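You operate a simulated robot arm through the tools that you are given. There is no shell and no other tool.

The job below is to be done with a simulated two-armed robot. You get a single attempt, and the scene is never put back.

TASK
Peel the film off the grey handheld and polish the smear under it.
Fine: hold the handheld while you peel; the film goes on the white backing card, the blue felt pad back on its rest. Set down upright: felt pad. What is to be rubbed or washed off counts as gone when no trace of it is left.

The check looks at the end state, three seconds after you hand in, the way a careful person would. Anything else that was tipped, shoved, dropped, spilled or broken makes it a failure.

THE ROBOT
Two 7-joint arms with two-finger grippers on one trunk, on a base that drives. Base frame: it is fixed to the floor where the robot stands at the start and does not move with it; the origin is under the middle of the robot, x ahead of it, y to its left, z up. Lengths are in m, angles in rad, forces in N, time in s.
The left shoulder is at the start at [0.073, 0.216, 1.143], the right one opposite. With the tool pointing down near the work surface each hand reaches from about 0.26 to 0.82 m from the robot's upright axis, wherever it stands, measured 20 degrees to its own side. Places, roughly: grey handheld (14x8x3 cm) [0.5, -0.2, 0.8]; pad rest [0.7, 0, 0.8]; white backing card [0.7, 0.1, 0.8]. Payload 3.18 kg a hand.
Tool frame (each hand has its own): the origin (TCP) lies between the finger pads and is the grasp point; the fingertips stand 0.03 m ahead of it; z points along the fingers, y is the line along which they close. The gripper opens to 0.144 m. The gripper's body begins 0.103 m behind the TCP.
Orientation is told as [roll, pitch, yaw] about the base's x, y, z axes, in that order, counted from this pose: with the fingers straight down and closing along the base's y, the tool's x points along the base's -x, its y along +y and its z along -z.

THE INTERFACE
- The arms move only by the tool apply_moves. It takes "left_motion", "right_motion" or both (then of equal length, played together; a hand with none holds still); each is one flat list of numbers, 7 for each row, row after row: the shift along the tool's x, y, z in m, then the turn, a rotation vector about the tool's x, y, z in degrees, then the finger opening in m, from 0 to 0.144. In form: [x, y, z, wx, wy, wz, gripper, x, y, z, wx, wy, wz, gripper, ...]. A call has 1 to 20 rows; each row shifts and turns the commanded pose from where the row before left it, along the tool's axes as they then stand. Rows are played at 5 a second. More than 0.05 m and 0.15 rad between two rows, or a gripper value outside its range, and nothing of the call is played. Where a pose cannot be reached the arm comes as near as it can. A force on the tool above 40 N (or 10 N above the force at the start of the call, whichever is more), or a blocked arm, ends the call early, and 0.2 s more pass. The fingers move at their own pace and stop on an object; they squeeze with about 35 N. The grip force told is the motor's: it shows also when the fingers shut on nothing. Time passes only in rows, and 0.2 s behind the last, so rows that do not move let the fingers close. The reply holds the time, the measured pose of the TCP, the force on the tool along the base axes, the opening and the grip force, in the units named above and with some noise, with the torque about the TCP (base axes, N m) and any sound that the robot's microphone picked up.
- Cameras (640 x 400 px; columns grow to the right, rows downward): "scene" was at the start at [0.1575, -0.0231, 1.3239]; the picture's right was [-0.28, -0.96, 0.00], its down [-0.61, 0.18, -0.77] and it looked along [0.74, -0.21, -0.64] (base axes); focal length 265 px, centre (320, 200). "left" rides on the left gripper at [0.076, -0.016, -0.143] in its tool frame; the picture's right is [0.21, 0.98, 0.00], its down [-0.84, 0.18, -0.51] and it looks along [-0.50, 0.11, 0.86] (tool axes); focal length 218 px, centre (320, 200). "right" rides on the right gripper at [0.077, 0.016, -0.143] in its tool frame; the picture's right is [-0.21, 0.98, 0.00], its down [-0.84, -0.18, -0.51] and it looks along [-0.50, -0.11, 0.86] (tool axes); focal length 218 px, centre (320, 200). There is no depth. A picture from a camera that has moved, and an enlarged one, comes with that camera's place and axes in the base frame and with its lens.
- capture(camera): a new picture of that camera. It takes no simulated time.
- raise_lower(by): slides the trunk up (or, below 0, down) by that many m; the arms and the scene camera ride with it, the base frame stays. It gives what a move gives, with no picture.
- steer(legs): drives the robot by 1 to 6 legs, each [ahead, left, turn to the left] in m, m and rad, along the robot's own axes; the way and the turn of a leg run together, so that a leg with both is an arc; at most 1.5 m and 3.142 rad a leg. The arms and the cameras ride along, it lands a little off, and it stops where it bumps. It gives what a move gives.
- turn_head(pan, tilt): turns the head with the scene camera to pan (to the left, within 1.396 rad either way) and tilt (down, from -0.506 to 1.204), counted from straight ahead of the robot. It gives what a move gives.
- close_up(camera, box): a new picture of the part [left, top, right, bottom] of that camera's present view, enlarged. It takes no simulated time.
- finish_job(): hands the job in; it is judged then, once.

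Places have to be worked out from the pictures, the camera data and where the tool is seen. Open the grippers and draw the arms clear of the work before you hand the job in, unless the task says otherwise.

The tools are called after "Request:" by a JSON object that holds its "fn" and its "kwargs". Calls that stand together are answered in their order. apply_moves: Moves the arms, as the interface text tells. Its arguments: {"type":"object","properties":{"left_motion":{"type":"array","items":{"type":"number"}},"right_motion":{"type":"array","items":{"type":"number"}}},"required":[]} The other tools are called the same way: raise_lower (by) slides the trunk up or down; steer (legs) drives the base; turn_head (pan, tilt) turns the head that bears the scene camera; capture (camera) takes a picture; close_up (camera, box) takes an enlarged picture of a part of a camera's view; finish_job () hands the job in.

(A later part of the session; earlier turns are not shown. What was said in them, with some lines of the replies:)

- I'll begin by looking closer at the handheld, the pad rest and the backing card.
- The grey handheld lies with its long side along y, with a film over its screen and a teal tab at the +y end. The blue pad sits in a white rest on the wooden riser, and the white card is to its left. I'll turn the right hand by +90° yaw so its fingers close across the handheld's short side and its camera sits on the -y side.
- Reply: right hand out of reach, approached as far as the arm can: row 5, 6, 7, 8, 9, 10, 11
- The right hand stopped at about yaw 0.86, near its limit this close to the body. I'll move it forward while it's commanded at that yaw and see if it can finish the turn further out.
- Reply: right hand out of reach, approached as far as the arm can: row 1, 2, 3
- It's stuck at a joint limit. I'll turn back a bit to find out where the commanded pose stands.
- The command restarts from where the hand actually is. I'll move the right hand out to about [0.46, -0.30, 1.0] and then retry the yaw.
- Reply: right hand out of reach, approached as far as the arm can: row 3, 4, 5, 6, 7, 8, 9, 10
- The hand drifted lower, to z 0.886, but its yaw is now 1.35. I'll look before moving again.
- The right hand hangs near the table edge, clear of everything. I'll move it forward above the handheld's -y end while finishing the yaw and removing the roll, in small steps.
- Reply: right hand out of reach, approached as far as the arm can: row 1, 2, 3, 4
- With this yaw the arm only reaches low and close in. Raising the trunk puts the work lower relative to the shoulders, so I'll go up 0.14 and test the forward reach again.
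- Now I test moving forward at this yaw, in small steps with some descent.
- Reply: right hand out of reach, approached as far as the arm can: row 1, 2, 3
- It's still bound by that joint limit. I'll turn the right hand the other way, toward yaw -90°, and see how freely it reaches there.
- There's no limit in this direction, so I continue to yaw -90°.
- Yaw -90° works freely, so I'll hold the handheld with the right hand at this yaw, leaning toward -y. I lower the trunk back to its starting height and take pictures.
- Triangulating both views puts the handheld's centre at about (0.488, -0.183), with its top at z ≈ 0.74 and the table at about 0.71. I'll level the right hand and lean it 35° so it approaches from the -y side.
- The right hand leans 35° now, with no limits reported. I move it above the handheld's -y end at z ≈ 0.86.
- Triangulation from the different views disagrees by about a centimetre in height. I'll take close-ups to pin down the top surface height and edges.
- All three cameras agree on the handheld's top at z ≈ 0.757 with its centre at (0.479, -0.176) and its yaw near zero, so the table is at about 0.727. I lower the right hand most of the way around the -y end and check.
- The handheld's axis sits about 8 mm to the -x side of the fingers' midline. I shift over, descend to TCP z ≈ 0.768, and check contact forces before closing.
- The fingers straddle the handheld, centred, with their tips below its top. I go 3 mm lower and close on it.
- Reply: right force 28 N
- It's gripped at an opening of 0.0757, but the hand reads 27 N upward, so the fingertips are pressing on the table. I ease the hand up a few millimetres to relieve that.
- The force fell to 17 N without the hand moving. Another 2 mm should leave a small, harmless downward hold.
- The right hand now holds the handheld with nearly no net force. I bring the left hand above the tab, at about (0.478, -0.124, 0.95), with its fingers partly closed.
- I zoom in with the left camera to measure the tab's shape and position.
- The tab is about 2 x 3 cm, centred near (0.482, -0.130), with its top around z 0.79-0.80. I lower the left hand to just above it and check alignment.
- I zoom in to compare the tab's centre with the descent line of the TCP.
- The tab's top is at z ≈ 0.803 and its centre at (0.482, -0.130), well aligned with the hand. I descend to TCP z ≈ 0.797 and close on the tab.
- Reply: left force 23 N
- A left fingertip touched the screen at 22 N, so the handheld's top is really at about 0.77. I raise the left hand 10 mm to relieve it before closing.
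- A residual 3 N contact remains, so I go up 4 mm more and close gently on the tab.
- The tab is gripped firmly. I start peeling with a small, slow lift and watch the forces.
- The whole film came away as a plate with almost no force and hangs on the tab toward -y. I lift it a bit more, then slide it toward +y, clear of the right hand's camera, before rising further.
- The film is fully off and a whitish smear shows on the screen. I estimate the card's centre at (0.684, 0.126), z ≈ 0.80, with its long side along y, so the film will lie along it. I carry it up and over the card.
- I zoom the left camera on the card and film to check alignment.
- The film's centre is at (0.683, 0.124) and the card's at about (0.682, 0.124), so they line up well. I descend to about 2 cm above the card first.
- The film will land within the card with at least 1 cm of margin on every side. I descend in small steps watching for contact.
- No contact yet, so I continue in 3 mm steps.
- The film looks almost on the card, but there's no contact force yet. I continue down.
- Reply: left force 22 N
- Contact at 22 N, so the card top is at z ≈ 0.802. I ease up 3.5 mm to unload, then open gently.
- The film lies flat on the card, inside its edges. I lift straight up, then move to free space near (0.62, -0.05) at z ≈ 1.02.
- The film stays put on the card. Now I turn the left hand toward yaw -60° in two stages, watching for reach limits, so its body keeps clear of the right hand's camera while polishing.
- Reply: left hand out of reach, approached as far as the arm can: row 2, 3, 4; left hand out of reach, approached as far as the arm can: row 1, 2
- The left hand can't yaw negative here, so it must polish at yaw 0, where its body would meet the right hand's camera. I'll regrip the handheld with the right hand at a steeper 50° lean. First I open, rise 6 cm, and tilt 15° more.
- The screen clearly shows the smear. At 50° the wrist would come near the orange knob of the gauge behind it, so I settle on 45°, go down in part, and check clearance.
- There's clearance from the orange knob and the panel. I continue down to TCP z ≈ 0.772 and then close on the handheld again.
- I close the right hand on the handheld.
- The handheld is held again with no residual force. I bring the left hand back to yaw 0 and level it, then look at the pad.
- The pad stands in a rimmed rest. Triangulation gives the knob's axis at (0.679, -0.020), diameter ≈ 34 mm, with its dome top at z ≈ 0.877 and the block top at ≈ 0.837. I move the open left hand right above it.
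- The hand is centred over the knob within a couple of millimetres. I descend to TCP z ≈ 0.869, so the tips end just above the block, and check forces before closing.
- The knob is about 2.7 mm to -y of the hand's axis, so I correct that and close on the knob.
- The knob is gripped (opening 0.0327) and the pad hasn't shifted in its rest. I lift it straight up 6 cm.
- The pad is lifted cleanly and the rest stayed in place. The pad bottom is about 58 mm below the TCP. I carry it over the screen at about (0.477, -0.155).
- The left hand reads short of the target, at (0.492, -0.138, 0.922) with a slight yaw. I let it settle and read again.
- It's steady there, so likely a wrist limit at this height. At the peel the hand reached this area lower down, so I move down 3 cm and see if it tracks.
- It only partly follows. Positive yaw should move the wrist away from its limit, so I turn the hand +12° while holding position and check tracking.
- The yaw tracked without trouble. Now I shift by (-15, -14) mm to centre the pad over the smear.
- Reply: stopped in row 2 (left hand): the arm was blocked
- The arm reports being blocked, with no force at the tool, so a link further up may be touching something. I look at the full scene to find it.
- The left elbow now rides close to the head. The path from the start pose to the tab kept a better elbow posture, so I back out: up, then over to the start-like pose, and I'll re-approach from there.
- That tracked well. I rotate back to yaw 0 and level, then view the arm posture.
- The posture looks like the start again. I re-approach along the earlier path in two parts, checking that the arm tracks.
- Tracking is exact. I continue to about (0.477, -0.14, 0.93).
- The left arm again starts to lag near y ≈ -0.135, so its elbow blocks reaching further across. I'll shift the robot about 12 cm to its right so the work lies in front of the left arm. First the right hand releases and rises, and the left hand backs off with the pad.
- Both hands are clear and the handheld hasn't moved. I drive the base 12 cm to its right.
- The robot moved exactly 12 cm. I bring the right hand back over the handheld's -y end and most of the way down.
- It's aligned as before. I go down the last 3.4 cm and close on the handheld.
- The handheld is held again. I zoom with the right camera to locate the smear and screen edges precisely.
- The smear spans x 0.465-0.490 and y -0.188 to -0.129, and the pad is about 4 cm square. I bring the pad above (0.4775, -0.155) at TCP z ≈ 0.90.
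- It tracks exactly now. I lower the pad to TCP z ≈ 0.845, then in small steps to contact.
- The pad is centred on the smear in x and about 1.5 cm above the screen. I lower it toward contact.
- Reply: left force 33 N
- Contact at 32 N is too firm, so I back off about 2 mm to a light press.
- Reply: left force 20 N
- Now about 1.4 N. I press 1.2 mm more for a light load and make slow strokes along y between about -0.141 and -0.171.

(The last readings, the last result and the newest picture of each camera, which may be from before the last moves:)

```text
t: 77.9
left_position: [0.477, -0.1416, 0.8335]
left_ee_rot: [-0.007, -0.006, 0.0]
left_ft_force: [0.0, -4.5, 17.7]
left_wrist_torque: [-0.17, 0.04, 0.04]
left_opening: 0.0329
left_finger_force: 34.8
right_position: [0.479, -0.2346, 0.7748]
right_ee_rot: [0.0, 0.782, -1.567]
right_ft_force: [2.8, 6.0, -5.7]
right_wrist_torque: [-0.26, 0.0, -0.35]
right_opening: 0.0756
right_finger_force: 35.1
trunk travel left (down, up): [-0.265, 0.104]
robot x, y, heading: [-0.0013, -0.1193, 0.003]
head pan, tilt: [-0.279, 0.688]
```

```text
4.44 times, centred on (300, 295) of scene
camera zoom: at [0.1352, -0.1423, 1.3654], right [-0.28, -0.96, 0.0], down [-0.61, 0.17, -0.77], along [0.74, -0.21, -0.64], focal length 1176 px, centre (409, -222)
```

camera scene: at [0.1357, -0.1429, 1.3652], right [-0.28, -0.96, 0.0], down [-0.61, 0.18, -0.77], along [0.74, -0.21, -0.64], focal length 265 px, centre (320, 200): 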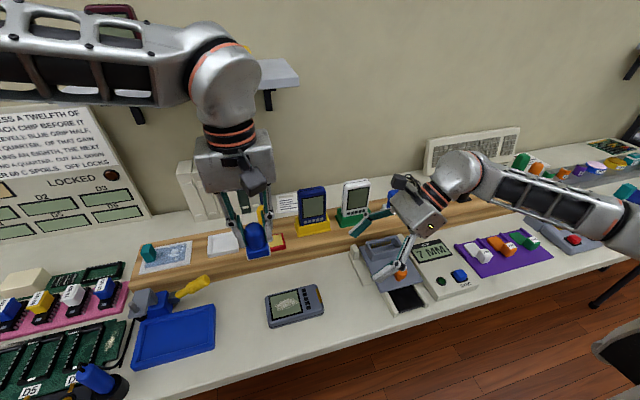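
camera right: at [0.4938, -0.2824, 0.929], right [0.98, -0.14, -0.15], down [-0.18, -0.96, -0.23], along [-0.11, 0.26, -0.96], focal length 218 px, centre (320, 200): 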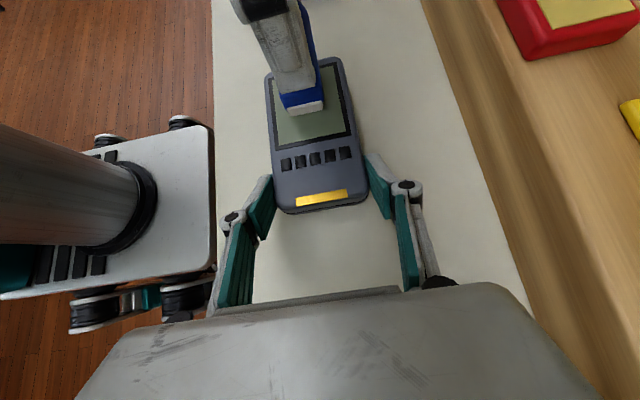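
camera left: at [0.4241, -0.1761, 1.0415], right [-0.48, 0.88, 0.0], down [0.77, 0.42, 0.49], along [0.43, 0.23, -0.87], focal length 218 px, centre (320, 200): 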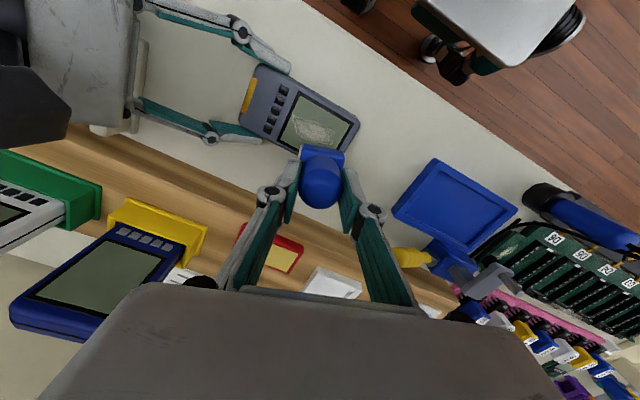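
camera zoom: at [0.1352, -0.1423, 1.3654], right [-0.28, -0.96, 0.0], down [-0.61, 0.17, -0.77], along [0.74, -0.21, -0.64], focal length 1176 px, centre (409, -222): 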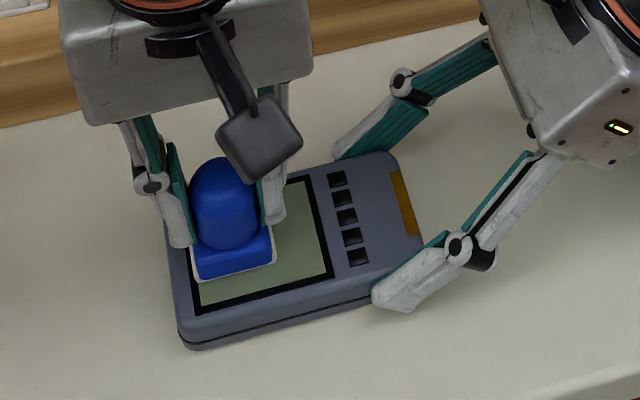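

The part I can see looks clean. I make another pass with ±6 mm x offsets to cover the edges, then lift to inspect.

Request:
{"fn": "apply_moves", "kwargs": {"left_motion": [-0.006, 0, -0.0004, 0, 0, 0, 0.022, 0, -0.01, 0, 0, 0, 0, 0.022, 0, -0.01, 0, 0, 0, 0, 0.022, 0, -0.01, 0, 0, 0, 0, 0.022, 0.006, 0, 0, 0, 0, 0, 0.022, 0.006, 0, 0, 0, 0, 0, 0.022, 0, 0.01, 0, 0, 0, 0, 0.022, 0, 0.01, 0, 0, 0, 0, 0.022, 0, 0.01, 0, 0, 0, 0, 0.022, -0.006, 0, 0, 0, 0, 0, 0.022, 0, -0.01, 0, 0, 0, 0, 0.022, 0, -0.01, 0, 0, 0, 0, 0.022, 0, -0.01, 0, 0, 0, 0, 0.022, 0, 0.01, 0, 0, 0, 0, 0.022, 0, 0.006, 0, 0, 0, 0, 0.022, 0, 0, 0, 0, 0, 0, 0.022]}}

Request:
{"fn": "apply_moves", "kwargs": {"left_motion": [0, 0, -0.006, 0, 0, 0, 0.022, 0, 0, -0.02, 0, 0, 0, 0.022, 0, 0.01, -0.03, 0, 0, 0, 0.022, 0, 0.025, -0.03, 0, 0, 0, 0.022, 0, 0.03, -0.02, 0, 0, 0, 0.022, 0, 0, 0, 0, 0, 0, 0.022]}}

Request:
{"fn": "close_up", "kwargs": {"camera": "right", "box": [250, 40, 390, 220]}}

Request:
{"fn": "close_up", "kwargs": {"camera": "scene", "box": [250, 270, 350, 340]}}

```text
t: 81.3
left_position: [0.4775, -0.1564, 0.8332]
left_ee_rot: [-0.005, -0.003, 0.003]
left_ft_force: [-0.9, -0.2, -1.1]
left_wrist_torque: [0.02, 0.0, -0.05]
left_opening: 0.033
left_finger_force: 35.0
right_position: [0.4784, -0.2361, 0.7741]
right_ee_rot: [-0.002, 0.783, -1.567]
right_ft_force: [-0.1, 0.3, 0.7]
right_wrist_torque: [0.06, 0.07, 0.0]
right_opening: 0.0752
right_finger_force: 35.3
trunk travel left (down, up): [-0.265, 0.104]
robot x, y, heading: [0.0011, -0.1177, 0.003]
head pan, tilt: [-0.279, 0.688]
```

```text
t: 82.7
left_position: [0.479, -0.0905, 0.94]
left_ee_rot: [-0.004, -0.003, 0.001]
left_ft_force: [0.6, 0.0, -0.9]
left_wrist_torque: [-0.01, 0.03, 0.01]
left_opening: 0.0327
left_finger_force: 35.5
right_position: [0.4791, -0.2349, 0.7737]
right_ee_rot: [-0.001, 0.784, -1.568]
right_ft_force: [0.1, -0.5, 1.5]
right_wrist_torque: [-0.14, 0.1, 0.04]
right_opening: 0.0753
right_finger_force: 35.2
trunk travel left (down, up): [-0.265, 0.104]
robot x, y, heading: [-0.0015, -0.1174, 0.001]
head pan, tilt: [-0.279, 0.688]
```

```text
2.22 times, centred on (320, 130) of right
camera zoom: at [0.4941, -0.2829, 0.9289], right [0.98, -0.14, -0.15], down [-0.18, -0.96, -0.24], along [-0.11, 0.26, -0.96], focal length 485 px, centre (320, 356)
```

zoom: 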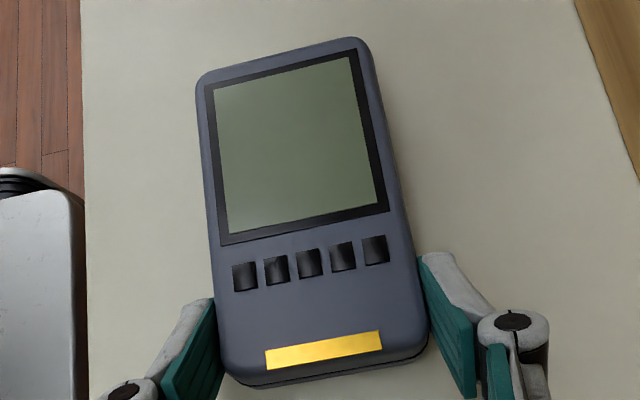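

```text
5.71 times, centred on (300, 305) of scene
camera zoom: at [0.1357, -0.1427, 1.3652], right [-0.28, -0.96, 0.0], down [-0.61, 0.18, -0.77], along [0.74, -0.21, -0.64], focal length 1513 px, centre (434, -400)
```

zoom: 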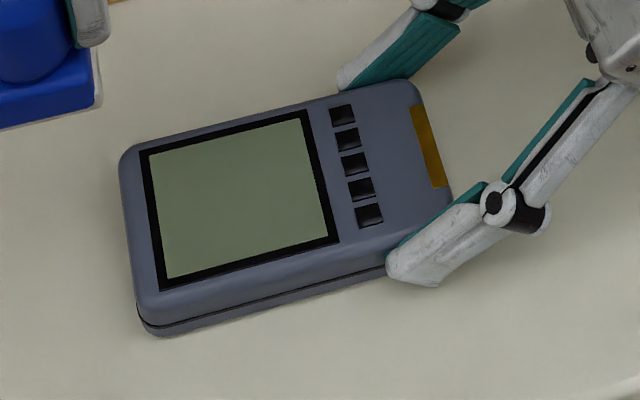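

The screen looks spotless. I zoom further for faint traces.

Request:
{"fn": "close_up", "kwargs": {"camera": "right", "box": [268, 55, 358, 150]}}

Request:
{"fn": "close_up", "kwargs": {"camera": "left", "box": [200, 60, 330, 160]}}

Request:
{"fn": "capture", "kwargs": {"camera": "left"}}

```text
4.21 times, centred on (313, 102) of right
camera zoom: at [0.4941, -0.2829, 0.9289], right [0.98, -0.14, -0.15], down [-0.18, -0.96, -0.24], along [-0.11, 0.26, -0.96], focal length 919 px, centre (350, 610)
```

zoom: 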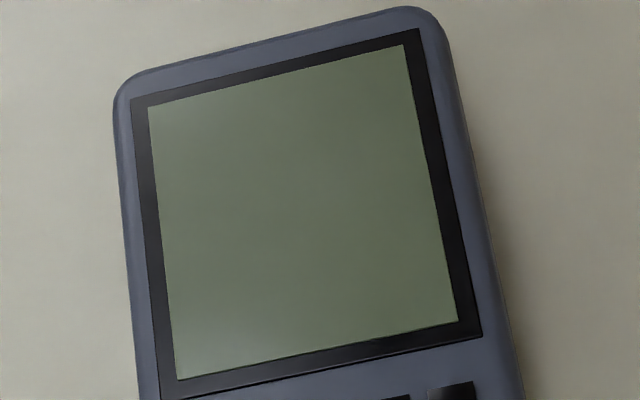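

```text
4.00 times, centred on (265, 110) of left
camera zoom: at [0.4012, -0.1069, 1.083], right [-0.21, 0.98, 0.0], down [0.84, 0.18, 0.51], along [0.5, 0.1, -0.86], focal length 873 px, centre (540, 560)
```

zoom: 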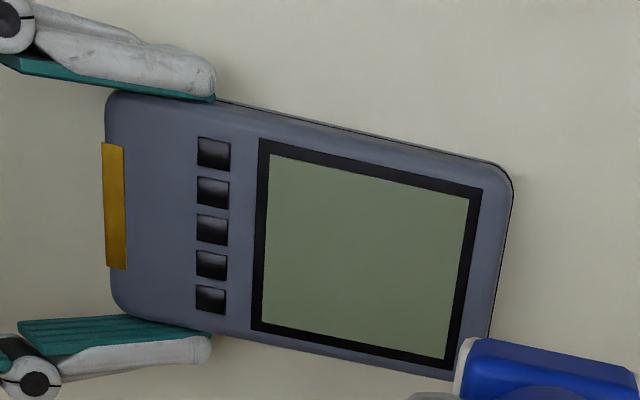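

```text
taken
camera left: at [0.4012, -0.1069, 1.083], right [-0.21, 0.98, 0.0], down [0.84, 0.18, 0.51], along [0.5, 0.1, -0.86], focal length 218 px, centre (320, 200)
```

left: 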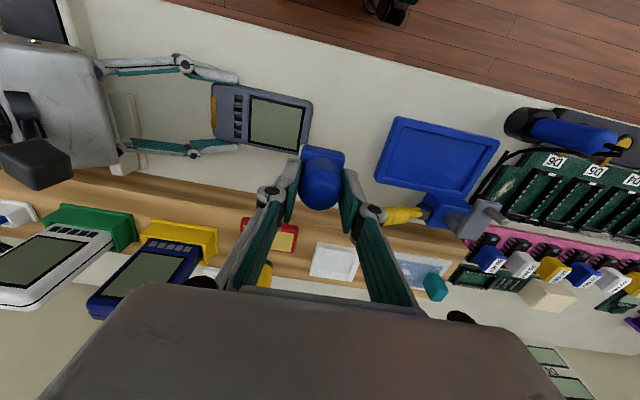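

No trace remains. Now I carry the pad back to its rest, first above it at about (0.681, -0.0205, 0.955).

Request:
{"fn": "apply_moves", "kwargs": {"left_motion": [0, 0, -0.015, 0, 0, 0, 0.022, -0.0337, 0.0117, 0, 0, 0, 0, 0.022, -0.0337, 0.0117, 0, 0, 0, 0, 0.022, -0.0337, 0.0117, 0, 0, 0, 0, 0.022, -0.0337, 0.0117, 0, 0, 0, 0, 0.022, -0.0337, 0.0117, 0, 0, 0, 0, 0.022, -0.0337, 0.0117, 0, 0, 0, 0, 0.022, 0, 0, 0, 0, 0, 0, 0.022]}}

Request:
{"fn": "close_up", "kwargs": {"camera": "left", "box": [220, 80, 420, 260]}}

Request:
{"fn": "close_up", "kwargs": {"camera": "scene", "box": [150, 160, 310, 280]}}

```text
t: 84.5
left_position: [0.6781, -0.0221, 0.9532]
left_ee_rot: [-0.002, -0.004, 0.001]
left_ft_force: [0.0, -0.2, -0.5]
left_wrist_torque: [0.02, -0.02, -0.01]
left_opening: 0.0329
left_finger_force: 35.0
right_position: [0.4784, -0.2344, 0.7747]
right_ee_rot: [0.001, 0.784, -1.566]
right_ft_force: [-0.4, 0.2, 1.3]
right_wrist_torque: [-0.06, 0.02, -0.02]
right_opening: 0.0751
right_finger_force: 35.0
trunk travel left (down, up): [-0.265, 0.104]
robot x, y, heading: [0.002, -0.123, -0.002]
head pan, tilt: [-0.279, 0.688]
```

```text
2.22 times, centred on (320, 170) of left
camera zoom: at [0.6015, -0.0382, 1.0965], right [-0.21, 0.98, 0.0], down [0.84, 0.18, 0.51], along [0.5, 0.1, -0.86], focal length 485 px, centre (320, 267)
```

zoom: 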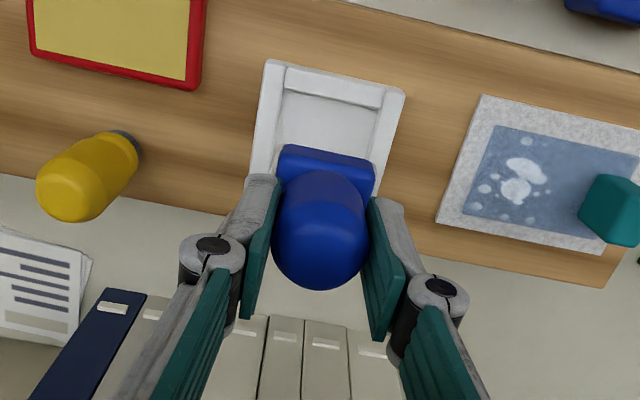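

```text
3.33 times, centred on (230, 220) of scene
camera zoom: at [0.1356, -0.1423, 1.3652], right [-0.28, -0.96, 0.0], down [-0.61, 0.17, -0.77], along [0.74, -0.21, -0.64], focal length 882 px, centre (620, 133)
```

zoom: 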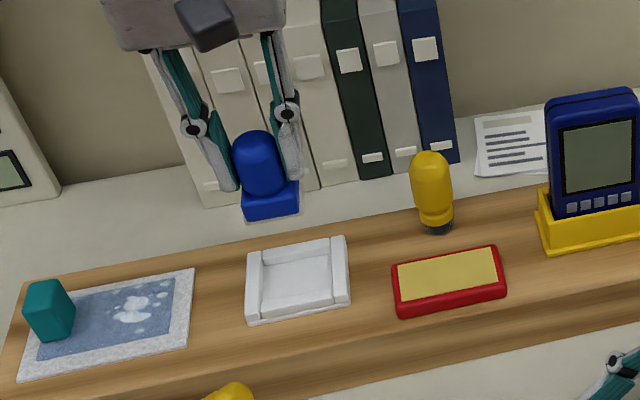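

Compared with the grip pose at pickup, I need about +4 mm in x. I correct that and descend to just above the seating height.

Request:
{"fn": "apply_moves", "kwargs": {"left_motion": [-0.0039, 0.0006, 0.02, 0, 0, 0, 0.022, 0, 0, 0.025, 0, 0, 0, 0.022, 0, 0, 0.022, 0, 0, 0, 0.022, 0, 0, 0, 0, 0, 0, 0.022]}}

Request:
{"fn": "close_up", "kwargs": {"camera": "left", "box": [220, 80, 420, 260]}}

Request:
{"fn": "close_up", "kwargs": {"camera": "scene", "box": [170, 180, 290, 270]}}

```text
t: 85.5
left_position: [0.6809, -0.0199, 0.889]
left_ee_rot: [-0.005, -0.003, 0.0]
left_ft_force: [0.2, 0.6, -0.3]
left_wrist_torque: [-0.01, 0.02, 0.0]
left_opening: 0.0331
left_finger_force: 35.0
right_position: [0.4773, -0.2347, 0.7738]
right_ee_rot: [0.0, 0.782, -1.567]
right_ft_force: [0.0, 0.4, 0.4]
right_wrist_torque: [0.09, 0.06, -0.01]
right_opening: 0.0752
right_finger_force: 35.4
trunk travel left (down, up): [-0.265, 0.104]
robot x, y, heading: [0.0023, -0.1163, 0.003]
head pan, tilt: [-0.279, 0.688]
```

```text
2.22 times, centred on (320, 170) of left
camera zoom: at [0.6045, -0.0371, 1.0306], right [-0.21, 0.98, -0.01], down [0.84, 0.18, 0.51], along [0.5, 0.1, -0.86], focal length 485 px, centre (320, 267)
```

zoom: 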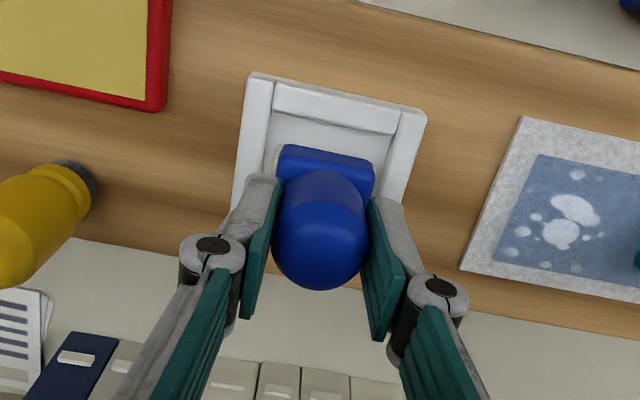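

```text
4.44 times, centred on (230, 225) of scene
camera zoom: at [0.1356, -0.1423, 1.3652], right [-0.28, -0.96, 0.0], down [-0.61, 0.17, -0.77], along [0.74, -0.21, -0.64], focal length 1176 px, centre (720, 89)
```

zoom: 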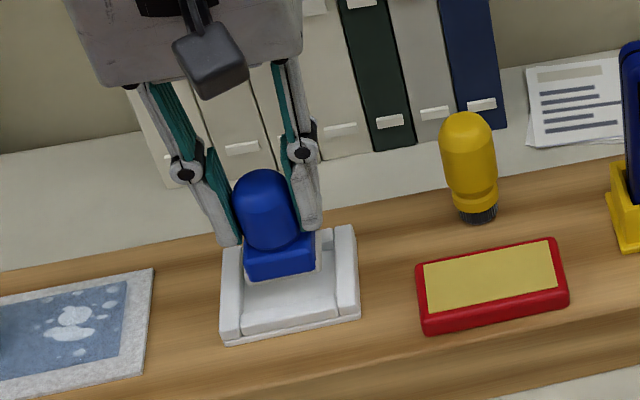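

The camera position now matches the pickup pose within a millimetre. I descend gently into the rest.

Request:
{"fn": "apply_moves", "kwargs": {"left_motion": [-0.0005, 0, 0.008, 0, 0, 0, 0.022, 0, 0, 0.006, 0, 0, 0, 0.022, 0, 0, 0, 0, 0, 0, 0.022]}}

```text
t: 86.3
left_position: [0.6826, -0.022, 0.8742]
left_ee_rot: [-0.003, -0.002, 0.002]
left_ft_force: [0.8, 0.5, -0.2]
left_wrist_torque: [0.02, 0.0, -0.02]
left_opening: 0.0327
left_finger_force: 34.9
right_position: [0.4776, -0.235, 0.7751]
right_ee_rot: [-0.001, 0.784, -1.568]
right_ft_force: [0.1, 0.6, 1.1]
right_wrist_torque: [0.07, 0.06, -0.03]
right_opening: 0.0751
right_finger_force: 35.1
trunk travel left (down, up): [-0.265, 0.104]
robot x, y, heading: [-0.0008, -0.1206, -0.0]
head pan, tilt: [-0.279, 0.688]
```

Request:
{"fn": "apply_moves", "kwargs": {"left_motion": [0, 0, 0.002, 0, 0, 0, 0.022, 0, 0, 0.0015, 0, 0, 0, 0.022, 0, 0, 0, 0, 0, 0, 0.022]}}

Request:
{"fn": "close_up", "kwargs": {"camera": "scene", "box": [170, 180, 290, 270]}}

```text
t: 87.1
left_position: [0.6833, -0.0192, 0.871]
left_ee_rot: [-0.003, -0.004, 0.0]
left_ft_force: [0.6, -0.4, -1.5]
left_wrist_torque: [-0.03, -0.03, 0.04]
left_opening: 0.0328
left_finger_force: 34.9
right_position: [0.4769, -0.2356, 0.7751]
right_ee_rot: [0.001, 0.784, -1.567]
right_ft_force: [-0.7, -0.2, 0.6]
right_wrist_torque: [0.01, 0.05, -0.02]
right_opening: 0.0756
right_finger_force: 35.0
trunk travel left (down, up): [-0.265, 0.104]
robot x, y, heading: [-0.0041, -0.1157, -0.003]
head pan, tilt: [-0.279, 0.688]
```

```text
4.44 times, centred on (230, 225) of scene
camera zoom: at [0.1356, -0.1423, 1.3652], right [-0.28, -0.96, 0.0], down [-0.61, 0.17, -0.77], along [0.74, -0.21, -0.64], focal length 1176 px, centre (720, 89)
```

zoom: 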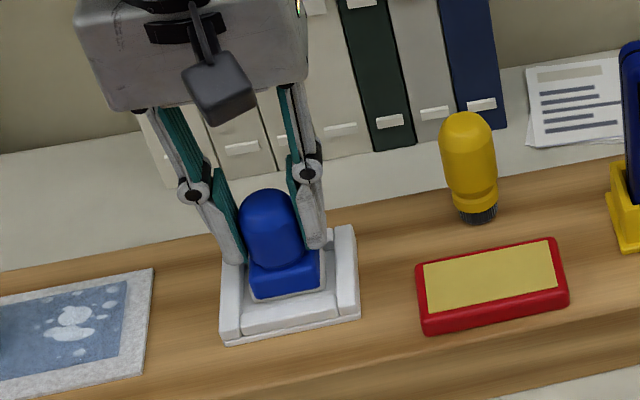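

The pad sits inside the rims but hasn't loaded the floor yet. I lower it 2 mm more.

Request:
{"fn": "apply_moves", "kwargs": {"left_motion": [0, 0, 0.001, 0, 0, 0, 0.022, 0, 0, 0.001, 0, 0, 0, 0.022, 0, 0, 0, 0, 0, 0, 0.022]}}

```text
t: 87.9
left_position: [0.6832, -0.0202, 0.8705]
left_ee_rot: [-0.006, -0.004, 0.002]
left_ft_force: [-1.2, 0.5, 5.2]
left_wrist_torque: [0.16, 0.11, -0.02]
left_opening: 0.0331
left_finger_force: 34.8
right_position: [0.4782, -0.2354, 0.7737]
right_ee_rot: [0.001, 0.785, -1.567]
right_ft_force: [-0.2, -1.1, 0.1]
right_wrist_torque: [-0.01, 0.04, -0.03]
right_opening: 0.0752
right_finger_force: 34.9
trunk travel left (down, up): [-0.265, 0.104]
robot x, y, heading: [-0.0003, -0.1224, -0.0]
head pan, tilt: [-0.279, 0.688]
```

It's in contact at 5 N, so it's seated. I open the fingers gently and check that the pad stands upright.

Request:
{"fn": "apply_moves", "kwargs": {"left_motion": [0, 0, 0, 0, 0, 0, 0.034, 0, 0, 0, 0, 0, 0, 0.04, 0, 0, 0, 0, 0, 0, 0.05, 0, 0, 0, 0, 0, 0, 0.06, 0, 0, 0, 0, 0, 0, 0.07, 0, 0, 0, 0, 0, 0, 0.07]}}

Request:
{"fn": "close_up", "kwargs": {"camera": "scene", "box": [170, 180, 290, 270]}}

Request:
{"fn": "close_up", "kwargs": {"camera": "left", "box": [220, 80, 420, 260]}}

```text
t: 89.3
left_position: [0.6836, -0.0202, 0.8682]
left_ee_rot: [-0.003, -0.005, 0.0]
left_ft_force: [-0.2, 0.4, 0.2]
left_wrist_torque: [-0.01, 0.02, -0.01]
left_opening: 0.0699
left_finger_force: 0.1
right_position: [0.4788, -0.2343, 0.775]
right_ee_rot: [-0.001, 0.783, -1.567]
right_ft_force: [-0.1, 0.9, -0.7]
right_wrist_torque: [0.0, 0.05, 0.05]
right_opening: 0.0753
right_finger_force: 35.3
trunk travel left (down, up): [-0.265, 0.104]
robot x, y, heading: [-0.0, -0.1158, -0.001]
head pan, tilt: [-0.279, 0.688]
```

```text
4.44 times, centred on (230, 225) of scene
camera zoom: at [0.1355, -0.1424, 1.3652], right [-0.28, -0.96, 0.0], down [-0.61, 0.17, -0.77], along [0.74, -0.21, -0.64], focal length 1176 px, centre (720, 89)
```

zoom: 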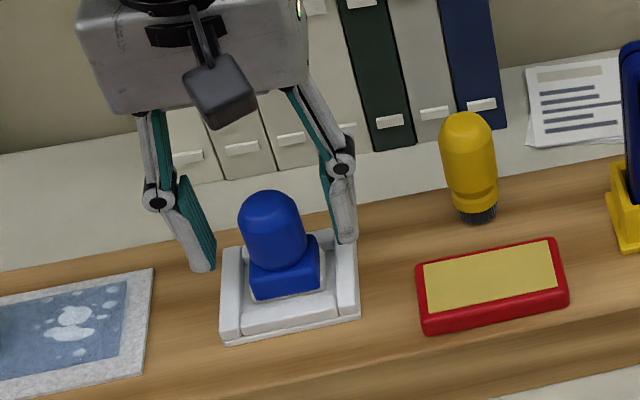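

```text
2.22 times, centred on (320, 170) of left
camera zoom: at [0.6062, -0.036, 1.0114], right [-0.21, 0.98, 0.0], down [0.84, 0.18, 0.51], along [0.5, 0.1, -0.86], focal length 485 px, centre (320, 267)
```

zoom: 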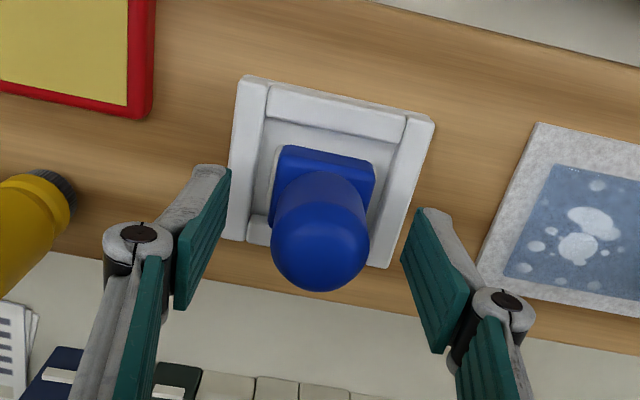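

The pad stands upright in its rest. I lift the left hand straight up, and open and raise the right hand off the handheld.

Request:
{"fn": "apply_moves", "kwargs": {"left_motion": [0, 0, -0.02, 0, 0, 0, 0.07, 0, 0, -0.035, 0, 0, 0, 0.07, 0, 0, -0.04, 0, 0, 0, 0.07, 0, 0, -0.04, 0, 0, 0, 0.07, 0.03, 0.01, -0.02, 0, 0, 0, 0.07, 0.04, 0.01, -0.01, 0, 0, 0, 0.07, 0.04, 0.01, 0, 0, 0, 0, 0.07], "right_motion": [0, 0, 0, 0, 0, 0, 0.09, 0, 0, 0, 0, 0, 0, 0.12, 0, 0, 0, 0, 0, 0, 0.12, 0.014, 0, -0.014, 0, 0, 0, 0.12, 0.0283, 0, -0.0283, 0, 0, 0, 0.12, 0.0283, 0, -0.0283, 0, 0, 0, 0.12, 0.02, 0, -0.02, 0, 0, 0, 0.12]}}

Request:
{"fn": "capture", "kwargs": {"camera": "scene"}}

Request:
{"fn": "capture", "kwargs": {"camera": "right"}}

Request:
{"fn": "capture", "kwargs": {"camera": "left"}}

```text
t: 90.9
left_position: [0.5713, 0.0124, 1.0324]
left_ee_rot: [-0.005, -0.005, 0.003]
left_ft_force: [-0.2, 0.3, 0.0]
left_wrist_torque: [-0.01, -0.02, 0.02]
left_opening: 0.0699
left_finger_force: 0.0
right_position: [0.481, -0.2328, 0.9023]
right_ee_rot: [0.002, 0.783, -1.567]
right_ft_force: [0.2, 0.1, -0.6]
right_wrist_torque: [-0.03, 0.01, -0.04]
right_opening: 0.1198
right_finger_force: 0.0
trunk travel left (down, up): [-0.265, 0.104]
robot x, y, heading: [-0.0001, -0.1179, -0.004]
head pan, tilt: [-0.279, 0.688]
```

```text
taken
camera scene: at [0.1348, -0.1413, 1.3654], right [-0.28, -0.96, 0.0], down [-0.61, 0.17, -0.77], along [0.74, -0.21, -0.63], focal length 265 px, centre (320, 200)
```

scene: 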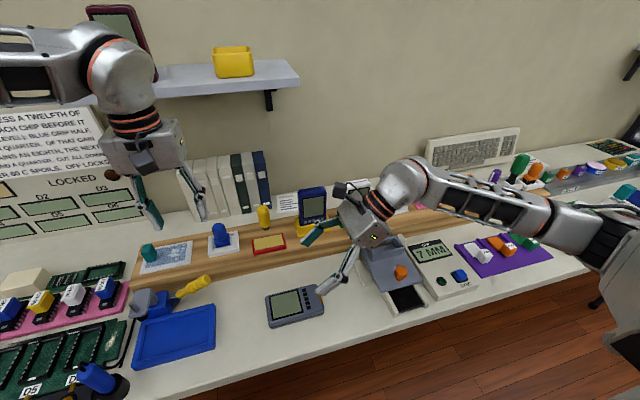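

```text
taken
camera right: at [0.4973, -0.2808, 1.0574], right [0.98, -0.14, -0.15], down [-0.18, -0.96, -0.23], along [-0.11, 0.26, -0.96], focal length 218 px, centre (320, 200)
```

right: 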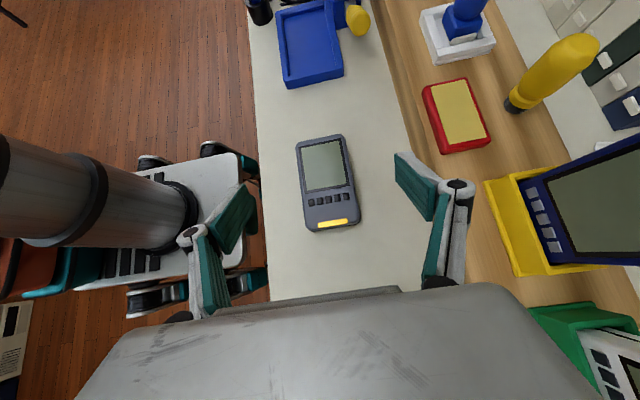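

```text
taken
camera left: at [0.4933, -0.0022, 1.1734], right [-0.21, 0.98, -0.01], down [0.84, 0.18, 0.51], along [0.5, 0.1, -0.86], focal length 218 px, centre (320, 200)
```

left: 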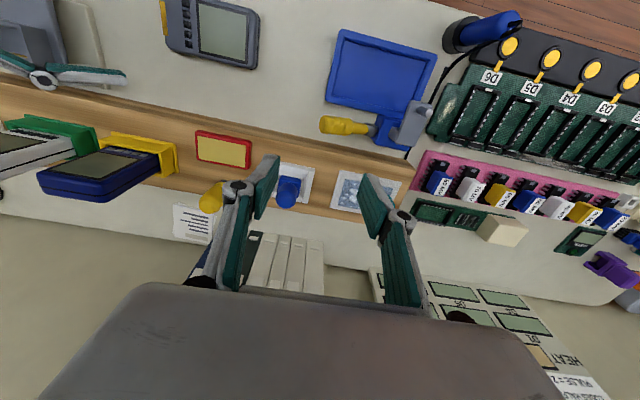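

All is in place. I draw both arms farther back and up, grippers open, clear of the work.

Request:
{"fn": "apply_moves", "kwargs": {"left_motion": [0.03, 0.01, -0.02, 0, 0, 0, 0.1, 0.04, 0.01, -0.02, 0, 0, 0, 0.12, 0.04, 0.01, -0.02, 0, 0, 0, 0.12, 0.03, 0.01, -0.02, 0, 0, 0, 0.12, 0, 0, 0, 0, 0, 0, 0.12], "right_motion": [0.0283, 0, -0.0283, 0, 0, 0, 0.12, 0.0283, 0, -0.0283, 0, 0, 0, 0.12, 0.01, 0, -0.035, 0, 0, 0, 0.12, 0, -0.03, -0.02, 0, 0, 0, 0.12, 0, 0, 0, 0, 0, 0, 0.12]}}

Request:
{"fn": "capture", "kwargs": {"camera": "scene"}}

Request:
{"fn": "capture", "kwargs": {"camera": "left"}}

```text
t: 92.1
left_position: [0.4342, 0.05, 1.1114]
left_ee_rot: [-0.004, -0.001, 0.001]
left_ft_force: [0.7, -0.2, -0.6]
left_wrist_torque: [-0.05, 0.06, -0.01]
left_opening: 0.1199
left_finger_force: 0.1
right_position: [0.4532, -0.2685, 1.0258]
right_ee_rot: [-0.002, 0.783, -1.57]
right_ft_force: [-0.2, -0.6, -0.2]
right_wrist_torque: [0.02, 0.03, 0.02]
right_opening: 0.1198
right_finger_force: 0.0
trunk travel left (down, up): [-0.265, 0.104]
robot x, y, heading: [0.0034, -0.1191, 0.002]
head pan, tilt: [-0.279, 0.688]
```

```text
taken
camera scene: at [0.1368, -0.1423, 1.3649], right [-0.28, -0.96, 0.0], down [-0.61, 0.17, -0.77], along [0.74, -0.21, -0.64], focal length 265 px, centre (320, 200)
```

scene: 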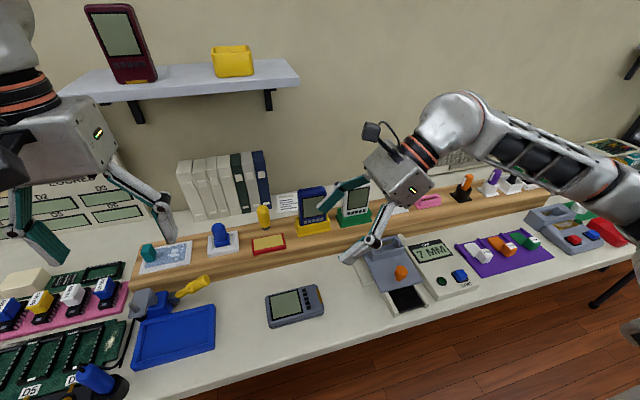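

```text
taken
camera left: at [0.3583, 0.0344, 1.254], right [-0.21, 0.98, 0.0], down [0.84, 0.18, 0.51], along [0.5, 0.1, -0.86], focal length 218 px, centre (320, 200)
```

left: 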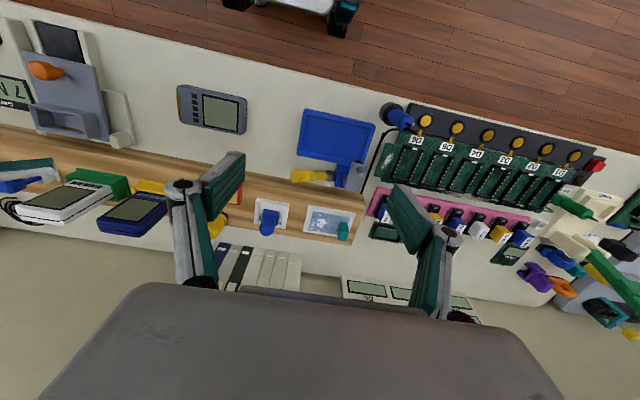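

A last close look at the card, pad and handheld before handing in.

Request:
{"fn": "close_up", "kwargs": {"camera": "scene", "box": [120, 200, 340, 340]}}

Request:
{"fn": "close_up", "kwargs": {"camera": "left", "box": [160, 70, 380, 250]}}

```text
2.86 times, centred on (230, 270) of scene
camera zoom: at [0.1368, -0.1423, 1.3649], right [-0.28, -0.96, 0.0], down [-0.61, 0.17, -0.77], along [0.74, -0.21, -0.64], focal length 756 px, centre (577, 0)
```

zoom: 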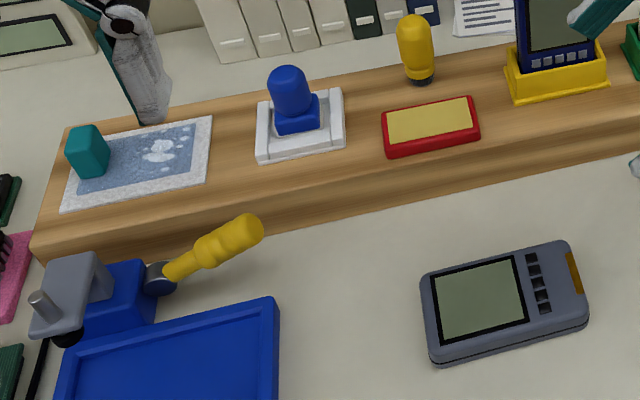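

```text
2.22 times, centred on (270, 160) of left
camera zoom: at [0.3583, 0.0344, 1.254], right [-0.21, 0.98, 0.0], down [0.84, 0.18, 0.51], along [0.5, 0.1, -0.86], focal length 485 px, centre (431, 289)
```

zoom: 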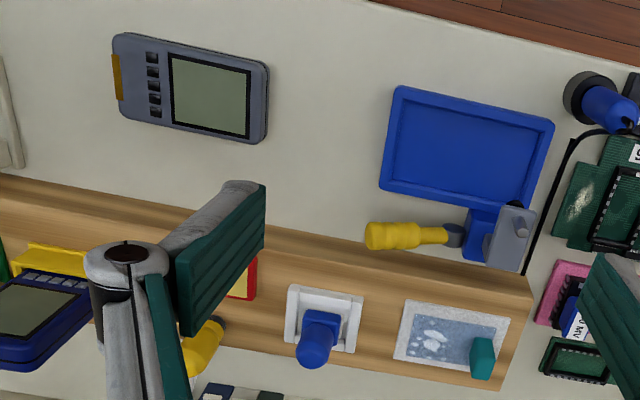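

The film lies on the white card, the felt pad stands upright in its rest, the screen is clean, the handheld is where it was, and both arms are clear with open grippers. I hand the job in.

Request:
{"fn": "finish_job", "kwargs": {}}

```text
The job is handed in.
```

The film is off the grey handheld and the smear under it is gone. I checked close-ups of the screen from three cameras and saw no trace left.

- **Film:** I peeled it with the left hand while the right hand held the handheld. It now lies inside the edges of the white backing card.
- **Felt pad:** it is back in its rest, standing upright.
- **Handheld:** it is where it started, as far as the pictures show.
- **Surroundings:** nothing else looks moved or touched in the final pictures.

I drove the robot about 12 cm to its right, because the left arm was blocked before it could reach across to polish. I left it there. Both arms are drawn back with their grippers open. The job is handed in; I have not seen the result of the check.
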